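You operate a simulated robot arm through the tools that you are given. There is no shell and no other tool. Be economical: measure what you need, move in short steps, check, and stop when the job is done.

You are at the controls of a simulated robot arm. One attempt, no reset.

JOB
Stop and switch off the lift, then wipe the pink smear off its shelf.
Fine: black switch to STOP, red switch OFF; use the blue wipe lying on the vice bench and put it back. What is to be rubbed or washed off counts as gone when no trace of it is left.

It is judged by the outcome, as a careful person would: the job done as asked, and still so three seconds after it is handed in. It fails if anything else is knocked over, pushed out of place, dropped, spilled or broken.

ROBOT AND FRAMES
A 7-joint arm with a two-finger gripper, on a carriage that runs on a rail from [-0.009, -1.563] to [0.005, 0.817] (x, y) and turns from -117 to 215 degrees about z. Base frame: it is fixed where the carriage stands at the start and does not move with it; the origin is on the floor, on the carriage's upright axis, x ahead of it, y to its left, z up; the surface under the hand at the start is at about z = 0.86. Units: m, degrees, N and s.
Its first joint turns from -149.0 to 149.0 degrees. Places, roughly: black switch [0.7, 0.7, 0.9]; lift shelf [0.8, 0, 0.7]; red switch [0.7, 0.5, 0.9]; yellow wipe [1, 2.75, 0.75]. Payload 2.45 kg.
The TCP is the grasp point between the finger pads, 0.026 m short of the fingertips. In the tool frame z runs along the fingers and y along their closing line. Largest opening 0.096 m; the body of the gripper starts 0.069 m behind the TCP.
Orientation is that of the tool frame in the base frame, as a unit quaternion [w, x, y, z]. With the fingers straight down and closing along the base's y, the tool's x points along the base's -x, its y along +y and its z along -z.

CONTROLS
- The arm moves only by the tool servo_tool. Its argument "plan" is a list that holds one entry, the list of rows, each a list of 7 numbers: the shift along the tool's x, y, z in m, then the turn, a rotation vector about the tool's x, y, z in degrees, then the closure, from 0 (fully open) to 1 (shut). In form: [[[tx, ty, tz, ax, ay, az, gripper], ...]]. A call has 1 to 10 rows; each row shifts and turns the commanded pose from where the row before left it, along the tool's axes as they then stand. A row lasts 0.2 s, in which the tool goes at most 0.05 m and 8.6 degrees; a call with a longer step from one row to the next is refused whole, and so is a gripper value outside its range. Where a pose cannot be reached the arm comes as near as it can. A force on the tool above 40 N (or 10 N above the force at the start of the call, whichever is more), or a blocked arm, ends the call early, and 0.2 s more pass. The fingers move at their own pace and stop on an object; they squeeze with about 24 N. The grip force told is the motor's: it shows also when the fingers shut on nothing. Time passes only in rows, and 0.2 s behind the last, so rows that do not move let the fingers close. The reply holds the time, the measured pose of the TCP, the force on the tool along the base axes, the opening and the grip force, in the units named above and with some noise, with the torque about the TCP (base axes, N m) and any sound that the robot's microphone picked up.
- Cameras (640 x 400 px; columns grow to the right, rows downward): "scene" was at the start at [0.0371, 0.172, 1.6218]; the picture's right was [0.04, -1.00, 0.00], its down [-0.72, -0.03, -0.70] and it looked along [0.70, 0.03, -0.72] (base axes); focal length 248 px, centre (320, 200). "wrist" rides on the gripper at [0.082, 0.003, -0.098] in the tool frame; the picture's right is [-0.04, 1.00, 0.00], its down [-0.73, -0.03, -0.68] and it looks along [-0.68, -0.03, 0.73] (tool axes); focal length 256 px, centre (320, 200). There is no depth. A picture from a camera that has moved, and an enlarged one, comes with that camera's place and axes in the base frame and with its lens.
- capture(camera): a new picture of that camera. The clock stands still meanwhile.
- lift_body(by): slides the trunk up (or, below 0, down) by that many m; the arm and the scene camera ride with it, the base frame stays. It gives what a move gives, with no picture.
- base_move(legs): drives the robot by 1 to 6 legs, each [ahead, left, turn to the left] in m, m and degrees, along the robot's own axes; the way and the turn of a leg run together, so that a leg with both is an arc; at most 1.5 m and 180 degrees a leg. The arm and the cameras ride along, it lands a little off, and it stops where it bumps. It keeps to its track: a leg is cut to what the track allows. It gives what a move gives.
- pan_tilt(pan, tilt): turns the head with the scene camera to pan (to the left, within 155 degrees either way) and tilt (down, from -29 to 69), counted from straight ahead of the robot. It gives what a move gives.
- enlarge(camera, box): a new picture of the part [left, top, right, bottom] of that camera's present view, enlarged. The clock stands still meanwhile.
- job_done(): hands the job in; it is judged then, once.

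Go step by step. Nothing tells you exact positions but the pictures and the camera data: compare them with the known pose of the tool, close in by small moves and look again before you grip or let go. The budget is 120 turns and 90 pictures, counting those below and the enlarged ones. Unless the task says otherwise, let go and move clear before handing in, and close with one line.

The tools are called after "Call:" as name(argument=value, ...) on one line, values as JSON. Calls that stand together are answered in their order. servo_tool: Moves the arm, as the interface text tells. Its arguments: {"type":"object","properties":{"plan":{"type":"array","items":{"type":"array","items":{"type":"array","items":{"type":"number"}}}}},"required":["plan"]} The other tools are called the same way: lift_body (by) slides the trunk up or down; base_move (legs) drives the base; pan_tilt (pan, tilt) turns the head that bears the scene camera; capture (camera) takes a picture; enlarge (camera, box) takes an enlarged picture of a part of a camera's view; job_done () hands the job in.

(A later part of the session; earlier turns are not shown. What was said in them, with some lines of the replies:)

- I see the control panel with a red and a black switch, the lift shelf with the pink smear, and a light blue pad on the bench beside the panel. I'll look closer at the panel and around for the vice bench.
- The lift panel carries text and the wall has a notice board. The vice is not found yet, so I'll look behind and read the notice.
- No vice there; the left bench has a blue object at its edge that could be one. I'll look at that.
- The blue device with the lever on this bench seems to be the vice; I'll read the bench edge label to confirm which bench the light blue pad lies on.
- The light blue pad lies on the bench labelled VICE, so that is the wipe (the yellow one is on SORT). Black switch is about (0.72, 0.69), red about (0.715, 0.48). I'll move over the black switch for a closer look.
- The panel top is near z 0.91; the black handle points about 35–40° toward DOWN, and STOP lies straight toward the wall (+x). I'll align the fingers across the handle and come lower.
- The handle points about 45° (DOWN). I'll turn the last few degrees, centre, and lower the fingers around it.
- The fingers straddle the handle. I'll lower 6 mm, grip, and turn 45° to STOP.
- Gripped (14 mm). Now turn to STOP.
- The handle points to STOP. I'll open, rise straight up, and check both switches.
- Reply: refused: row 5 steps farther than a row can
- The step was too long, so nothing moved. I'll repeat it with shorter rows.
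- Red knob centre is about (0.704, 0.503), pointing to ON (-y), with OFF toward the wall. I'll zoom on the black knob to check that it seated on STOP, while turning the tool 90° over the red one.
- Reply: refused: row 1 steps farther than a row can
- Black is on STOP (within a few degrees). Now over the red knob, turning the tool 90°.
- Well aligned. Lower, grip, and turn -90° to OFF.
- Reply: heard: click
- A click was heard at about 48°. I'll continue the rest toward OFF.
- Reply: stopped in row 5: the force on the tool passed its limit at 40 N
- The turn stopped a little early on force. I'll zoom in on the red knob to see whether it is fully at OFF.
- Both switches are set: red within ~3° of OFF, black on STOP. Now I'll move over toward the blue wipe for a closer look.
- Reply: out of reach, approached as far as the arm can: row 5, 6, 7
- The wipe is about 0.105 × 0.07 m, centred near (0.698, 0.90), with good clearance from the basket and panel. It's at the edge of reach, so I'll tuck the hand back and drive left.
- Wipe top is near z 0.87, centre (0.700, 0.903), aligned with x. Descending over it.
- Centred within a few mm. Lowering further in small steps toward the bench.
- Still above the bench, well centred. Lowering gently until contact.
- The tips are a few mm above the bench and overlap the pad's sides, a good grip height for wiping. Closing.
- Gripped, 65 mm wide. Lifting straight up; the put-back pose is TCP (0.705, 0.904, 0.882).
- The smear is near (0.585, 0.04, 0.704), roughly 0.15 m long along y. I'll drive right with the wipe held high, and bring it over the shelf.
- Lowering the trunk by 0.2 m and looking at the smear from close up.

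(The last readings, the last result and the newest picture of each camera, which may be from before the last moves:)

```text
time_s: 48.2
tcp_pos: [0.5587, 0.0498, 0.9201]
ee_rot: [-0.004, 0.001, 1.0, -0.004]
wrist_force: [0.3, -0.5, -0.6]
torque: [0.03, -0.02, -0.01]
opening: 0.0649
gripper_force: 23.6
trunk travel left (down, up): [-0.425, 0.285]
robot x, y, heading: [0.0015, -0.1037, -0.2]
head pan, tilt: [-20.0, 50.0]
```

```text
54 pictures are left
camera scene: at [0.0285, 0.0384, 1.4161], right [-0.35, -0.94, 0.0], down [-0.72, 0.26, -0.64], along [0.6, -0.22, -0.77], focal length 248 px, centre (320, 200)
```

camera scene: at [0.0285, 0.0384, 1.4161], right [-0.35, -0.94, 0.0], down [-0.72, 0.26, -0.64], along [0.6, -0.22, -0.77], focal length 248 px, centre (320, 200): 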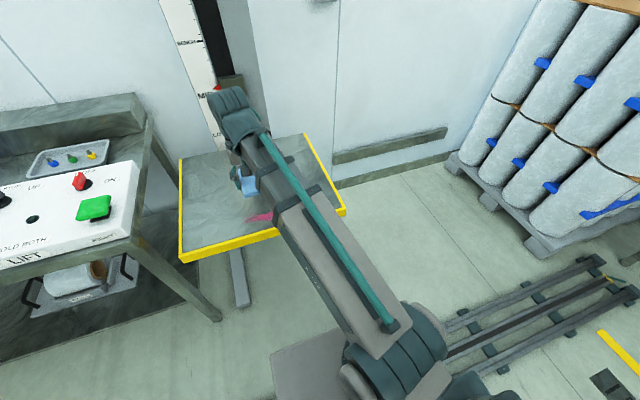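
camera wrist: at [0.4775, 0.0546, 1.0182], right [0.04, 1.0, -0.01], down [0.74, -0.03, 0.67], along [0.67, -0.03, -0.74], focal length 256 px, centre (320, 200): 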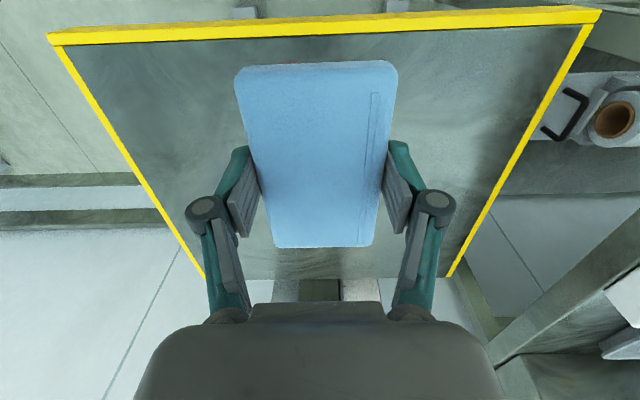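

The smear spans about x 0.56–0.61, y -0.04–0.12; shelf front edge is at x ≈ 0.534. I'll place the wipe at x 0.597, beside the smear at y 0.16, and come down.

Call:
servo_tool(plan=[[[-0.02, 0.03, 0.02, 0, 0, 0, 0.7], [-0.018, 0.04, 0.02, 0, 0, 0, 0.7], [0, 0.04, 0.02, 0, 0, 0, 0.7], [0, 0, 0.04, 0, 0, 0, 0.7], [0, 0, 0.04, 0, 0, 0, 0.7], [0, 0, 0.02, 0, 0, 0, 0.7], [0, 0, 0, 0, 0, 0, 0.7]]])

Call:
capture(camera="wrist")

```text
time_s: 49.8
tcp_pos: [0.5965, 0.159, 0.7581]
ee_rot: [-0.004, 0.001, 1.0, -0.004]
wrist_force: [-0.6, -0.2, -0.3]
torque: [0.0, 0.01, -0.01]
opening: 0.0648
gripper_force: 24.0
trunk travel left (down, up): [-0.425, 0.285]
robot x, y, heading: [-0.0012, -0.1031, -0.2]
head pan, tilt: [-20.0, 50.0]
```

```text
53 pictures are left
camera wrist: at [0.5143, 0.1629, 0.8567], right [0.04, 1.0, -0.01], down [0.74, -0.03, 0.67], along [0.67, -0.03, -0.74], focal length 256 px, centre (320, 200)
```

wrist: 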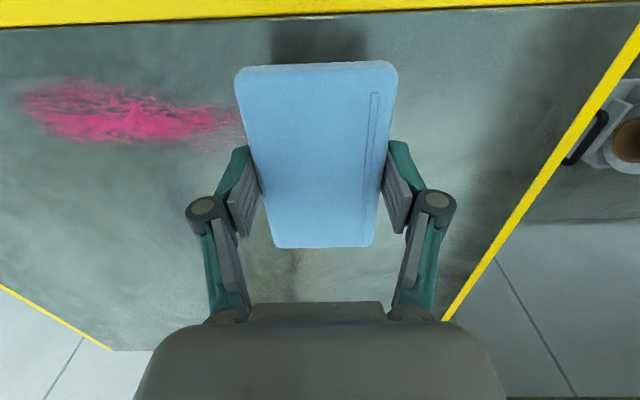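

The smear spans x 0.553–0.605, y -0.02–0.115; the wipe covers that in x. Lowering to contact.

Call:
servo_tool(plan=[[[0, 0, 0.008, 0, 0, 0, 0.7], [0, 0, 0.006, 0, 0, 0, 0.7], [0, 0, 0.003, 0, 0, 0, 0.7], [0, 0, 0, 0, 0, 0, 0.7]]])

```text
time_s: 50.8
tcp_pos: [0.5959, 0.1583, 0.7427]
ee_rot: [-0.004, 0.0, 1.0, -0.004]
wrist_force: [-0.1, 1.0, 0.2]
torque: [0.02, -0.01, 0.03]
opening: 0.0647
gripper_force: 23.7
trunk travel left (down, up): [-0.425, 0.285]
robot x, y, heading: [-0.0009, -0.1061, 0.1]
head pan, tilt: [-20.0, 50.0]
```

Call:
servo_tool(plan=[[[0, 0, 0.003, 0, 0, 0, 0.7], [0, 0, 0.003, 0, 0, 0, 0.7], [0, 0, 0, 0, 0, 0, 0.7]]])

```text
time_s: 51.6
tcp_pos: [0.5962, 0.1593, 0.7372]
ee_rot: [-0.003, 0.001, 1.0, -0.004]
wrist_force: [0.6, -0.5, 0.7]
torque: [0.02, 0.01, 0.01]
opening: 0.0648
gripper_force: 23.6
trunk travel left (down, up): [-0.425, 0.285]
robot x, y, heading: [0.0014, -0.1027, -0.3]
head pan, tilt: [-20.0, 50.0]
```

No contact yet; continuing down in small steps.

Call:
servo_tool(plan=[[[0, 0, 0.003, 0, 0, 0, 0.7], [0, 0, 0.003, 0, 0, 0, 0.7], [0, 0, 0, 0, 0, 0, 0.7]]])

Call:
capture(camera="wrist")

```text
time_s: 52.4
tcp_pos: [0.5955, 0.1591, 0.7297]
ee_rot: [-0.004, 0.001, 1.0, -0.003]
wrist_force: [0.7, 0.4, -1.6]
torque: [-0.05, 0.02, 0.02]
opening: 0.0648
gripper_force: 24.1
trunk travel left (down, up): [-0.425, 0.285]
robot x, y, heading: [-0.0022, -0.0978, -0.1]
head pan, tilt: [-20.0, 50.0]
```

```text
52 pictures are left
camera wrist: at [0.5144, 0.1635, 0.8281], right [0.04, 1.0, -0.01], down [0.74, -0.03, 0.67], along [0.67, -0.03, -0.74], focal length 256 px, centre (320, 200)
```

wrist: 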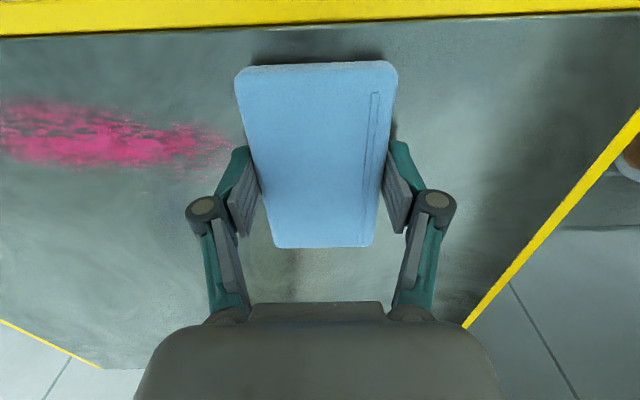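

Nearly touching. A few more mm.

Call:
servo_tool(plan=[[[0, 0, 0.003, 0, 0, 0, 0.7], [0, 0, 0.002, 0, 0, 0, 0.7], [0, 0, 0, 0, 0, 0, 0.7]]])

```text
time_s: 53.2
tcp_pos: [0.5961, 0.1583, 0.727]
ee_rot: [-0.003, 0.0, 1.0, -0.003]
wrist_force: [0.1, -0.4, 0.1]
torque: [-0.01, -0.02, 0.01]
opening: 0.0646
gripper_force: 24.2
trunk travel left (down, up): [-0.425, 0.285]
robot x, y, heading: [-0.0032, -0.1042, -0.1]
head pan, tilt: [-20.0, 50.0]
```

Call:
servo_tool(plan=[[[0, 0, 0.002, 0, 0, 0, 0.7], [0, 0, 0.002, 0, 0, 0, 0.7], [0, 0, 0.002, 0, 0, 0, 0.7], [0, 0, 0, 0, 0, 0, 0.7]]])

```text
time_s: 54.4
tcp_pos: [0.5972, 0.1584, 0.7222]
ee_rot: [-0.001, 0.003, 1.0, -0.002]
wrist_force: [-2.9, -1.9, 20.2]
torque: [0.6, 0.19, 0.09]
opening: 0.0649
gripper_force: 23.9
trunk travel left (down, up): [-0.425, 0.285]
robot x, y, heading: [-0.0014, -0.1073, -0.2]
head pan, tilt: [-20.0, 50.0]
stopped in row 4: the force on the tool passed its limit at 41 N (the readings are from after the stop); the commanded pose is now the measured one
```

Contact at TCP z ≈ 0.722 with 20 N. I'll ease slightly and sweep along -y.

Call:
servo_tool(plan=[[[0, 0, -0.001, 0, 0, 0, 0.7], [0, -0.03, 0, 0, 0, 0, 0.7], [0, -0.03, 0, 0, 0, 0, 0.7], [0, -0.03, 0, 0, 0, 0, 0.7], [0, -0.03, 0, 0, 0, 0, 0.7], [0, -0.03, 0, 0, 0, 0, 0.7], [0, -0.03, 0, 0, 0, 0, 0.7], [0, -0.03, 0, 0, 0, 0, 0.7], [0, 0, 0, 0, 0, 0, 0.7]]])

Call:
capture(camera="wrist")

```text
time_s: 56.4
tcp_pos: [0.5957, -0.0519, 0.7218]
ee_rot: [-0.003, 0.002, 1.0, -0.003]
wrist_force: [-2.0, 4.1, 8.1]
torque: [0.42, -0.04, 0.09]
opening: 0.0649
gripper_force: 23.9
trunk travel left (down, up): [-0.425, 0.285]
robot x, y, heading: [-0.001, -0.1025, -0.2]
head pan, tilt: [-20.0, 50.0]
```

```text
51 pictures are left
camera wrist: at [0.5143, -0.0472, 0.8193], right [0.04, 1.0, -0.01], down [0.74, -0.03, 0.68], along [0.67, -0.03, -0.74], focal length 256 px, centre (320, 200)
```

wrist: 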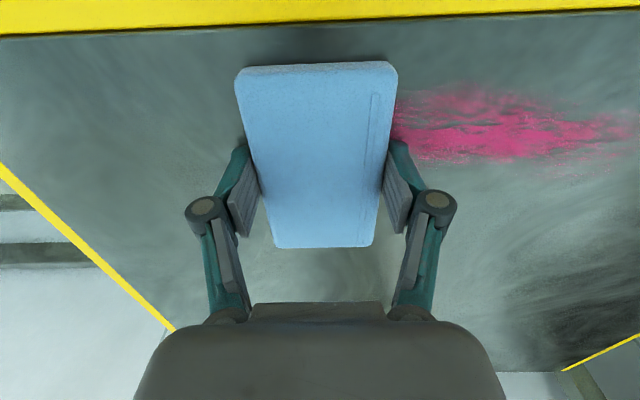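

The smear is only slightly lighter; it needs several strokes. Going back and forth with a bit more pressure.

Call:
servo_tool(plan=[[[0, 0.04, 0.001, 0, 0, 0, 0.7], [0, 0.04, 0, 0, 0, 0, 0.7], [0, 0.04, 0, 0, 0, 0, 0.7], [0, 0.04, 0, 0, 0, 0, 0.7], [0, 0.04, 0, 0, 0, 0, 0.7], [0, -0.04, 0, 0, 0, 0, 0.7], [0, -0.04, 0, 0, 0, 0, 0.7], [0, -0.04, 0, 0, 0, 0, 0.7], [0, -0.04, 0, 0, 0, 0, 0.7], [0, -0.04, 0, 0, 0, 0, 0.7]]])

Call:
capture(camera="wrist")

```text
time_s: 58.5
tcp_pos: [0.5968, -0.0517, 0.7217]
ee_rot: [-0.003, 0.001, 1.0, -0.003]
wrist_force: [-0.8, -0.6, -0.1]
torque: [-0.01, -0.03, 0.0]
opening: 0.0649
gripper_force: 24.3
trunk travel left (down, up): [-0.425, 0.285]
robot x, y, heading: [0.0011, -0.1037, -0.2]
head pan, tilt: [-20.0, 50.0]
```

```text
50 pictures are left
camera wrist: at [0.5148, -0.0475, 0.8195], right [0.04, 1.0, -0.01], down [0.74, -0.03, 0.68], along [0.67, -0.03, -0.74], focal length 256 px, centre (320, 200)
```

wrist: 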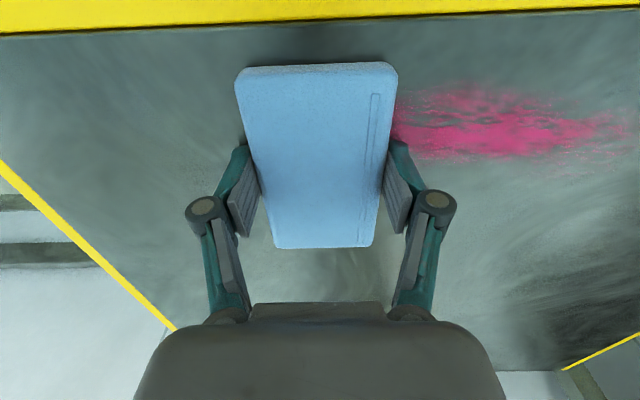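

The force dropped to zero, so contact was lost. I'll press down again until there's steady force before stroking.

Call:
servo_tool(plan=[[[0, 0, 0.001, 0, 0, 0, 0.7], [0, 0, 0.001, 0, 0, 0, 0.7], [0, 0, 0, 0, 0, 0, 0.7]]])

```text
time_s: 59.4
tcp_pos: [0.597, -0.0514, 0.72]
ee_rot: [-0.002, 0.002, 1.0, -0.003]
wrist_force: [1.8, -1.7, 9.1]
torque: [0.36, -0.06, -0.09]
opening: 0.065
gripper_force: 24.1
trunk travel left (down, up): [-0.425, 0.285]
robot x, y, heading: [-0.0026, -0.1032, -0.2]
head pan, tilt: [-20.0, 50.0]
```

Call:
servo_tool(plan=[[[0, 0, 0.001, 0, 0, 0, 0.7], [0, 0.03, 0, 0, 0, 0, 0.7], [0, 0.03, 0, 0, 0, 0, 0.7], [0, 0.03, 0, 0, 0, 0, 0.7], [0, 0.03, 0, 0, 0, 0, 0.7], [0, 0.03, 0, 0, 0, 0, 0.7], [0, 0.03, 0, 0, 0, 0, 0.7], [0, 0.025, 0, 0, 0, 0, 0.7]]])

Call:
capture(camera="wrist")

```text
time_s: 60.5
tcp_pos: [0.5957, 0.0452, 0.7194]
ee_rot: [0.0, 0.002, 1.0, -0.001]
wrist_force: [-3.5, -1.1, 21.9]
torque: [0.8, 0.02, 0.13]
opening: 0.0648
gripper_force: 23.7
trunk travel left (down, up): [-0.425, 0.285]
robot x, y, heading: [0.0001, -0.1022, -0.3]
head pan, tilt: [-20.0, 50.0]
stopped in row 5: the force on the tool passed its limit at 45 N (the readings are from after the stop); the commanded pose is now the measured one
```

```text
49 pictures are left
camera wrist: at [0.5133, 0.0495, 0.8174], right [0.04, 1.0, 0.0], down [0.74, -0.03, 0.68], along [0.68, -0.03, -0.74], focal length 256 px, centre (320, 200)
```

wrist: 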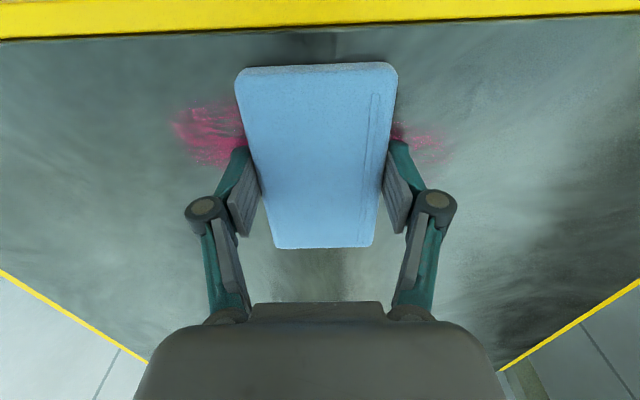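

Real pressure fades it. I'll continue at this height, sweeping both ways with slightly less push.

Call:
servo_tool(plan=[[[0, 0.02, -0.0007, 0, 0, 0, 0.7], [0, 0.03, 0, 0, 0, 0, 0.7], [0, 0.03, 0, 0, 0, 0, 0.7], [0, -0.03, 0, 0, 0, 0, 0.7], [0, -0.03, 0, 0, 0, 0, 0.7], [0, -0.03, 0, 0, 0, 0, 0.7], [0, -0.03, 0, 0, 0, 0, 0.7], [0, -0.03, 0, 0, 0, 0, 0.7], [0, -0.03, 0, 0, 0, 0, 0.7]]])

Call:
capture(camera="wrist")

```text
time_s: 62.5
tcp_pos: [0.5956, -0.0559, 0.7191]
ee_rot: [-0.002, 0.002, 1.0, -0.004]
wrist_force: [0.1, 6.4, 13.3]
torque: [0.67, -0.17, 0.08]
opening: 0.0651
gripper_force: 23.6
trunk travel left (down, up): [-0.425, 0.285]
robot x, y, heading: [-0.0, -0.1016, -0.0]
head pan, tilt: [-20.0, 50.0]
```

```text
48 pictures are left
camera wrist: at [0.5135, -0.0508, 0.8167], right [0.04, 1.0, -0.01], down [0.74, -0.03, 0.68], along [0.67, -0.04, -0.74], focal length 256 px, centre (320, 200)
```

wrist: 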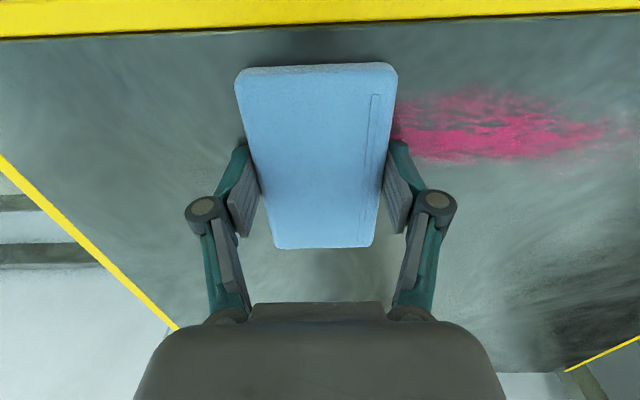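

The torque shows that a fingertip, not the pad, carries the load: the wipe is gripped too low. I'll set it down here on the shelf, level the tool, and regrip 8 mm higher.

Call:
servo_tool(plan=[[[0, 0, -0.001, 0, 0, 0, 0.7], [0, 0, 0, 0, 0, 0, 0.3], [0, 0, 0, 0, 0, 0, 0.15], [0, 0, 0, 0, 0, 0, 0.15], [0, 0, -0.004, -0.4, -0.3, 0, 0.15], [0, 0, -0.003, 0, 0, 0, 0.15], [0, 0, 0, 0, 0, 0, 0.15]]])

Call:
capture(camera="wrist")

```text
time_s: 64.0
tcp_pos: [0.5968, -0.0553, 0.7274]
ee_rot: [-0.001, 0.002, 1.0, 0.001]
wrist_force: [-0.8, 0.2, 0.3]
torque: [0.0, -0.02, 0.04]
opening: 0.0817
gripper_force: 0.1
trunk travel left (down, up): [-0.425, 0.285]
robot x, y, heading: [-0.0023, -0.1042, -0.3]
head pan, tilt: [-20.0, 50.0]
```

```text
47 pictures are left
camera wrist: at [0.5139, -0.0507, 0.8246], right [0.04, 1.0, 0.0], down [0.73, -0.03, 0.68], along [0.68, -0.03, -0.73], focal length 256 px, centre (320, 200)
```

wrist: 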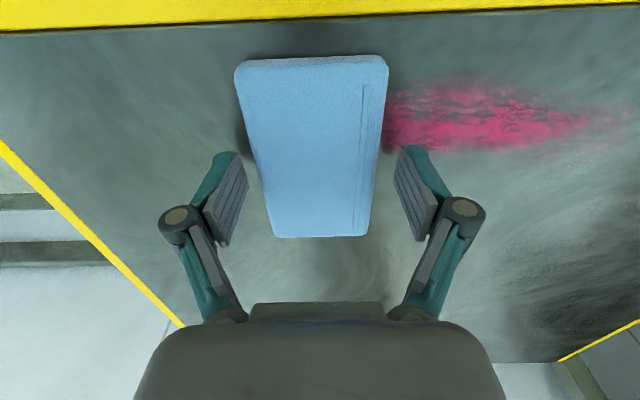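

Level now. Lowering 2 mm and gripping again.

Call:
servo_tool(plan=[[[0, -0.002, 0.0015, 0, 0, 0, 0.15], [0, 0, 0, 0, 0, 0, 0.3], [0, 0, 0, 0, 0, 0, 0.5], [0, 0, 0, 0, 0, 0, 0.7], [0, 0, 0, 0, 0, 0, 0.7]]])

```text
time_s: 65.2
tcp_pos: [0.5974, -0.056, 0.7259]
ee_rot: [0.0, 0.002, 1.0, 0.001]
wrist_force: [1.0, -0.4, -0.2]
torque: [0.03, 0.0, 0.02]
opening: 0.065
gripper_force: 24.4
trunk travel left (down, up): [-0.425, 0.285]
robot x, y, heading: [0.0008, -0.1067, -0.2]
head pan, tilt: [-20.0, 50.0]
```

Gripped with no finger contact on the shelf. Pressing 1.5 mm and sweeping +y.

Call:
servo_tool(plan=[[[0, 0, 0.001, 0, 0, 0, 0.7], [0, 0, 0.0005, 0, 0, 0, 0.7], [0, 0.03, 0, 0, 0, 0, 0.7], [0, 0.03, 0, 0, 0, 0, 0.7], [0, 0.03, 0, 0, 0, 0, 0.7], [0, 0.03, 0, 0, 0, 0, 0.7], [0, 0.03, 0, 0, 0, 0, 0.7], [0, 0.03, 0, 0, 0, 0, 0.7], [0, 0.03, 0, 0, 0, 0, 0.7]]])

Call:
capture(camera="wrist")

```text
time_s: 67.2
tcp_pos: [0.5956, 0.1543, 0.7244]
ee_rot: [-0.001, 0.002, 1.0, 0.001]
wrist_force: [0.8, 0.7, 1.9]
torque: [-0.03, -0.05, 0.01]
opening: 0.0649
gripper_force: 23.7
trunk travel left (down, up): [-0.425, 0.285]
robot x, y, heading: [0.0008, -0.1039, -0.1]
head pan, tilt: [-20.0, 50.0]
```

```text
46 pictures are left
camera wrist: at [0.5142, 0.1581, 0.8221], right [0.04, 1.0, 0.0], down [0.73, -0.03, 0.68], along [0.68, -0.03, -0.73], focal length 256 px, centre (320, 200)
```

wrist: 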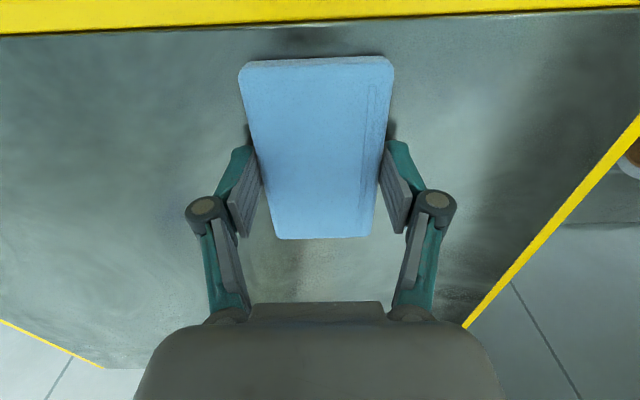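

The smear is gone where visible. I'll stroke back once more and inspect for traces with enlargements.

Call:
servo_tool(plan=[[[0, 0, 0.0007, 0, 0, 0, 0.7], [0, -0.035, 0, 0, 0, 0, 0.7], [0, -0.035, 0, 0, 0, 0, 0.7], [0, -0.035, 0, 0, 0, 0, 0.7], [0, -0.035, 0, 0, 0, 0, 0.7], [0, -0.035, 0, 0, 0, 0, 0.7], [0, -0.035, 0, 0, 0, 0, 0.7], [0, 0, 0, 0, 0, 0, 0.7]]])

Call:
enlarge(camera="wrist", box=[320, 20, 640, 220])

```text
time_s: 69.0
tcp_pos: [0.5937, -0.0563, 0.7237]
ee_rot: [0.0, 0.002, 1.0, 0.0]
wrist_force: [-1.7, 3.3, 9.7]
torque: [0.12, -0.1, 0.07]
opening: 0.0647
gripper_force: 24.0
trunk travel left (down, up): [-0.425, 0.285]
robot x, y, heading: [0.0017, -0.1041, -0.3]
head pan, tilt: [-20.0, 50.0]
```

```text
2.00 times, centred on (480, 120) of wrist
camera zoom: at [0.5122, -0.0533, 0.8209], right [0.04, 1.0, 0.0], down [0.73, -0.03, 0.68], along [0.68, -0.03, -0.73], focal length 512 px, centre (0, 360)
```

zoom: 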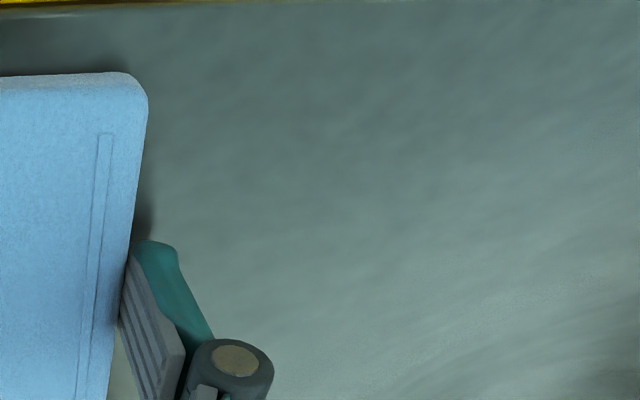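

No trace left there. Lifting the wipe and viewing the whole area from higher.

Call:
servo_tool(plan=[[[0, 0, -0.02, 0, 0, 0, 0.7], [0, 0, -0.04, 0, 0, 0, 0.7], [0, 0, -0.045, 0, 0, 0, 0.7], [-0.045, 0, 0, 0, 0, 0, 0.7], [-0.045, 0.0, 0, 0, 0, 0, 0.7], [0, 0.045, -0.02, 0, 0, 0, 0.7], [0, 0.045, -0.02, 0, 0, 0, 0.7], [0, 0.045, -0.02, 0, 0, 0, 0.7], [0, 0, -0.04, 0, 0, 0, 0.7], [0, 0, 0, 0, 0, 0, 0.7]]])

Call:
capture(camera="wrist")

Call:
capture(camera="scene")

```text
time_s: 71.2
tcp_pos: [0.6871, 0.0796, 0.9295]
ee_rot: [0.0, 0.002, 1.0, 0.001]
wrist_force: [-0.9, -0.4, 0.5]
torque: [0.01, 0.0, -0.02]
opening: 0.0649
gripper_force: 23.7
trunk travel left (down, up): [-0.425, 0.285]
robot x, y, heading: [0.0021, -0.0994, -0.1]
head pan, tilt: [-20.0, 50.0]
```

```text
44 pictures are left
camera wrist: at [0.6043, 0.0828, 1.0275], right [0.04, 1.0, 0.0], down [0.73, -0.03, 0.68], along [0.68, -0.03, -0.73], focal length 256 px, centre (320, 200)
```

wrist: 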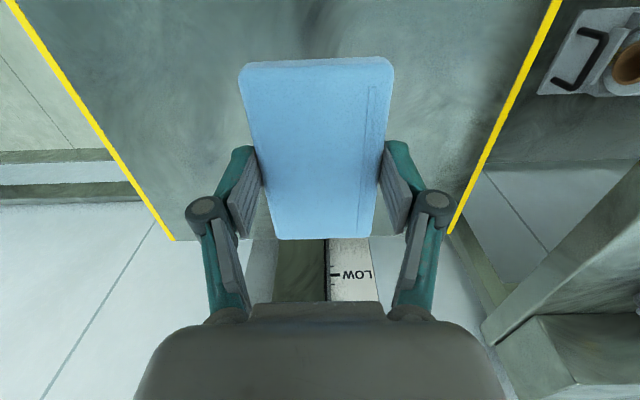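

```text
43 pictures are left
camera scene: at [0.0286, 0.0383, 1.4161], right [-0.35, -0.94, 0.0], down [-0.72, 0.26, -0.64], along [0.6, -0.22, -0.77], focal length 248 px, centre (320, 200)
```

scene: 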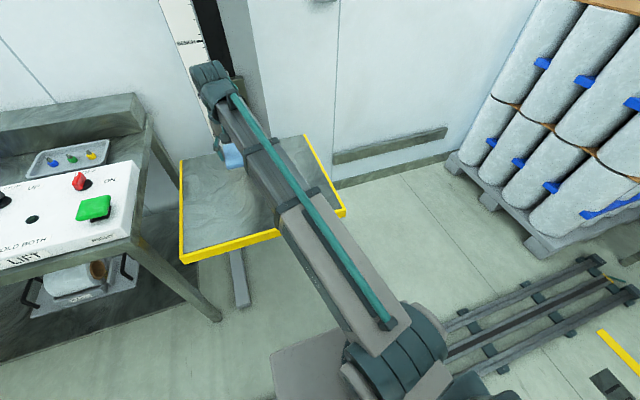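

The shelf looks clean. Now raise the trunk and take the wipe back to its place on the vice bench.

Call:
lift_body(by=0.2)

Call:
servo_tool(plan=[[[-0.002, 0.045, 0, 0, 0, 0, 0.7], [-0.002, 0.045, 0, 0, 0, 0, 0.7], [-0.002, 0.045, 0, 0, 0, 0, 0.7], [-0.002, 0.045, 0, 0, 0, 0, 0.7], [-0.002, 0.045, 0, 0, 0, 0, 0.7], [-0.002, 0.045, 0, 0, 0, 0, 0.7], [-0.002, 0.045, 0, 0, 0, 0, 0.7], [-0.002, 0.045, 0, 0, 0, 0, 0.7], [-0.001, 0.032, 0, 0, 0, 0, 0.7], [0, 0, 0, 0, 0, 0, 0.7]]])

Call:
base_move(legs=[[0, 0.43, 0]])

Call:
capture(camera="wrist")

```text
time_s: 73.4
tcp_pos: [0.6873, 0.078, 1.1291]
ee_rot: [0.0, 0.001, 1.0, 0.001]
wrist_force: [0.7, 0.0, 0.0]
torque: [-0.01, -0.04, 0.0]
opening: 0.0647
gripper_force: 23.9
trunk travel left (down, up): [-0.625, 0.085]
robot x, y, heading: [-0.0018, -0.1026, -0.2]
head pan, tilt: [-20.0, 50.0]
```

```text
time_s: 75.6
tcp_pos: [0.7045, 0.4706, 1.1295]
ee_rot: [0.002, 0.0, 1.0, 0.0]
wrist_force: [-0.1, -0.4, -0.3]
torque: [-0.02, -0.03, 0.02]
opening: 0.0648
gripper_force: 23.9
trunk travel left (down, up): [-0.625, 0.085]
robot x, y, heading: [-0.0017, -0.1011, -0.3]
head pan, tilt: [-20.0, 50.0]
```

```text
time_s: 78.3
tcp_pos: [0.7093, 0.8986, 1.1288]
ee_rot: [0.0, 0.003, 1.0, 0.0]
wrist_force: [0.6, 0.6, -1.2]
torque: [-0.01, 0.02, 0.0]
opening: 0.0646
gripper_force: 24.2
trunk travel left (down, up): [-0.625, 0.085]
robot x, y, heading: [0.0026, 0.3274, -0.5]
head pan, tilt: [-20.0, 50.0]
```

```text
42 pictures are left
camera wrist: at [0.6274, 0.9031, 1.2269], right [0.05, 1.0, 0.0], down [0.73, -0.04, 0.68], along [0.68, -0.03, -0.73], focal length 256 px, centre (320, 200)
```

wrist: 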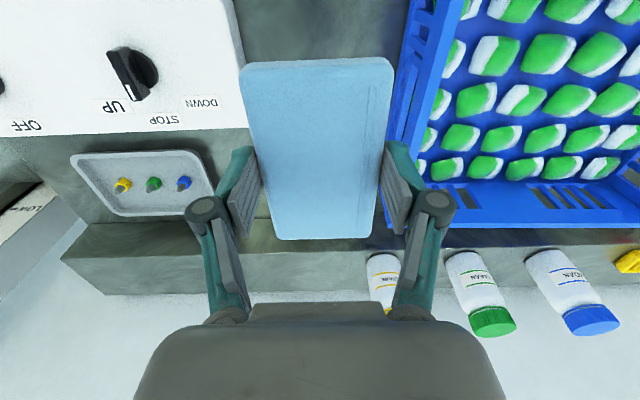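

Back above its spot. Lowering to just above the bench.

Call:
servo_tool(plan=[[[0.004, 0.005, 0.04, 0, 0, 0, 0.7], [0, 0, 0.045, 0, 0, 0, 0.7], [0, 0, 0.045, 0, 0, 0, 0.7], [0, 0, 0.045, 0, 0, 0, 0.7], [0, 0, 0.04, 0, 0, 0, 0.7], [0, 0, 0.018, 0, 0, 0, 0.7], [0, 0, 0, 0, 0, 0, 0.7]]])

Call:
servo_tool(plan=[[[0, 0, 0.003, 0, 0, 0, 0.7], [0, 0, 0.002, 0, 0, 0, 0.7], [0, 0, 0, 0, 0, 0, 0.7]]])

Call:
capture(camera="wrist")

```text
time_s: 79.9
tcp_pos: [0.7059, 0.9037, 0.8959]
ee_rot: [0.001, 0.003, 1.0, 0.001]
wrist_force: [-0.4, -0.3, -0.1]
torque: [-0.01, -0.01, 0.02]
opening: 0.0649
gripper_force: 23.8
trunk travel left (down, up): [-0.625, 0.085]
robot x, y, heading: [0.005, 0.327, -0.5]
head pan, tilt: [-20.0, 50.0]
```

```text
time_s: 80.7
tcp_pos: [0.7065, 0.9044, 0.8906]
ee_rot: [0.0, 0.004, 1.0, 0.001]
wrist_force: [-0.7, -0.4, -0.8]
torque: [-0.03, 0.0, 0.01]
opening: 0.0646
gripper_force: 24.0
trunk travel left (down, up): [-0.625, 0.085]
robot x, y, heading: [0.0004, 0.331, -0.3]
head pan, tilt: [-20.0, 50.0]
```

```text
41 pictures are left
camera wrist: at [0.6233, 0.9083, 0.9887], right [0.05, 1.0, 0.0], down [0.73, -0.04, 0.68], along [0.68, -0.03, -0.73], focal length 256 px, centre (320, 200)
```

wrist: 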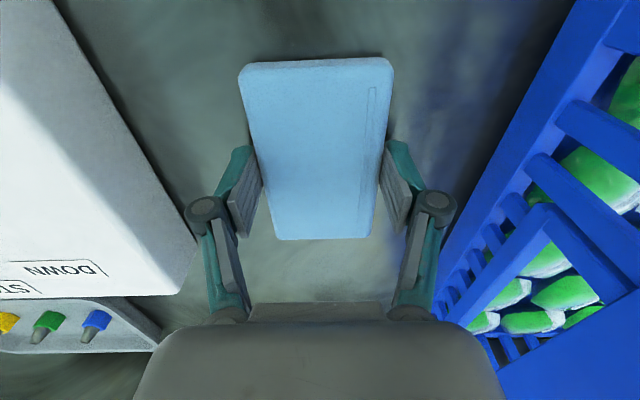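

Still just above the bench; a couple more mm until contact.

Call:
servo_tool(plan=[[[0, 0, 0.0015, 0, 0, 0, 0.7], [0, 0, 0.0015, 0, 0, 0, 0.7], [0, 0, 0, 0, 0, 0, 0.7]]])

```text
time_s: 81.5
tcp_pos: [0.7064, 0.9045, 0.8889]
ee_rot: [0.001, 0.003, 1.0, 0.001]
wrist_force: [0.2, -0.1, 4.2]
torque: [-0.05, -0.02, 0.01]
opening: 0.065
gripper_force: 24.0
trunk travel left (down, up): [-0.625, 0.085]
robot x, y, heading: [0.0016, 0.329, -0.6]
head pan, tilt: [-20.0, 50.0]
```

Light contact (4 N): the wipe is on the bench. Opening and rising clear.

Call:
servo_tool(plan=[[[0, 0, 0, 0, 0, 0, 0.3], [0, 0, 0, 0, 0, 0, 0.1], [0, 0, 0, 0, 0, 0, 0], [0, 0, -0.02, 0, 0, 0, 0], [0, 0, -0.04, 0, 0, 0, 0], [0, 0, -0.045, 0, 0, 0, 0], [0, 0, -0.045, 0, 0, 0, 0], [0, 0, -0.04, 0, 0, 0, 0], [0, 0, 0, 0, 0, 0, 0]]])

Call:
capture(camera="wrist")

Call:
capture(camera="scene")

Call:
enlarge(camera="scene", box=[270, 130, 440, 260])

```text
time_s: 83.5
tcp_pos: [0.7052, 0.9033, 1.0786]
ee_rot: [0.001, 0.004, 1.0, 0.0]
wrist_force: [0.5, -0.2, 0.1]
torque: [-0.02, 0.0, 0.0]
opening: 0.096
gripper_force: 0.1
trunk travel left (down, up): [-0.625, 0.085]
robot x, y, heading: [0.0031, 0.3256, -0.2]
head pan, tilt: [-20.0, 50.0]
```

```text
40 pictures are left
camera wrist: at [0.6243, 0.908, 1.1771], right [0.05, 1.0, 0.0], down [0.73, -0.04, 0.68], along [0.68, -0.03, -0.73], focal length 256 px, centre (320, 200)
```

wrist: 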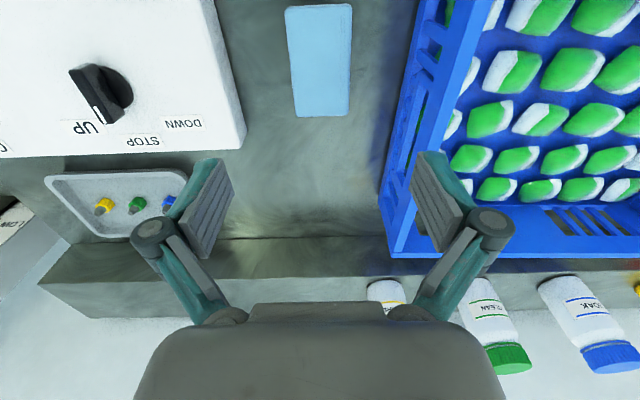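

```text
39 pictures are left
camera scene: at [0.0319, 0.4696, 1.616], right [-0.35, -0.94, 0.0], down [-0.72, 0.27, -0.64], along [0.6, -0.22, -0.77], focal length 248 px, centre (320, 200)
```

scene: 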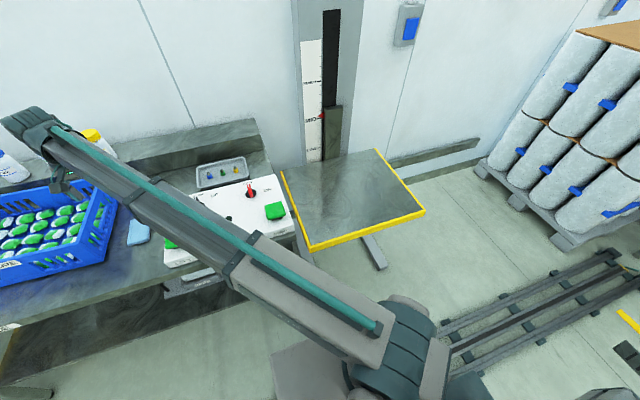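

```text
3.08 times, centred on (355, 195) of scene
camera zoom: at [0.0319, 0.4696, 1.616], right [-0.35, -0.94, 0.0], down [-0.72, 0.27, -0.64], along [0.6, -0.22, -0.77], focal length 762 px, centre (212, 215)
```

zoom: 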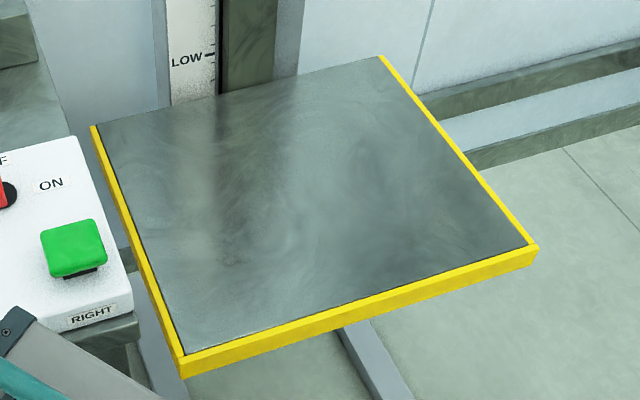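

Shelf spotless, wipe back in place, hand clear. A last check of both switches.

Call:
servo_tool(plan=[[[0.02, -0.045, 0, 0, 0, 0, 0], [0.02, -0.045, 0, 0, 0, 0, 0], [0.02, -0.045, 0, 0, 0, 0, 0], [0, -0.045, 0, 0, 0, 0, 0], [0, -0.045, 0, 0, 0, 0, 0], [0, -0.045, 0, 0, 0, 0, 0], [0, -0.04, -0.02, 0, 0, 0, 0], [0, 0, 0, 0, 0, 0, 0]]])

Call:
enlarge(camera="wrist", box=[130, 40, 450, 240])

```text
time_s: 85.3
tcp_pos: [0.6423, 0.5928, 1.099]
ee_rot: [0.0, 0.004, 1.0, 0.001]
wrist_force: [-0.1, -1.1, -0.9]
torque: [0.05, 0.03, 0.0]
opening: 0.096
gripper_force: 0.0
trunk travel left (down, up): [-0.625, 0.085]
robot x, y, heading: [0.0032, 0.3303, -0.6]
head pan, tilt: [-20.0, 50.0]
```

```text
2.00 times, centred on (290, 140) of wrist
camera zoom: at [0.561, 0.5974, 1.1955], right [0.05, 1.0, 0.0], down [0.73, -0.04, 0.68], along [0.68, -0.03, -0.73], focal length 512 px, centre (380, 320)
```

zoom: 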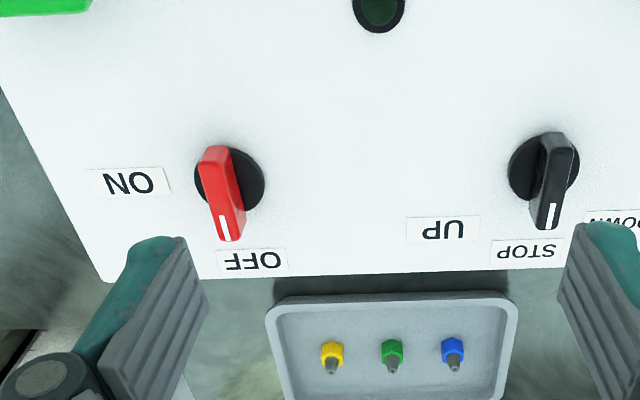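

The lamp on the panel, lit at the start, is now dark. The red pointer is at OFF and the black at STOP, so I'm handing in.

Call:
job_done()

```text
The job is handed in.
```

The lift is stopped and switched off: black switch at STOP, red at OFF, panel lamp dark. The pink smear is wiped off the shelf with no trace visible, and the blue wipe is back in its place on the vice bench.
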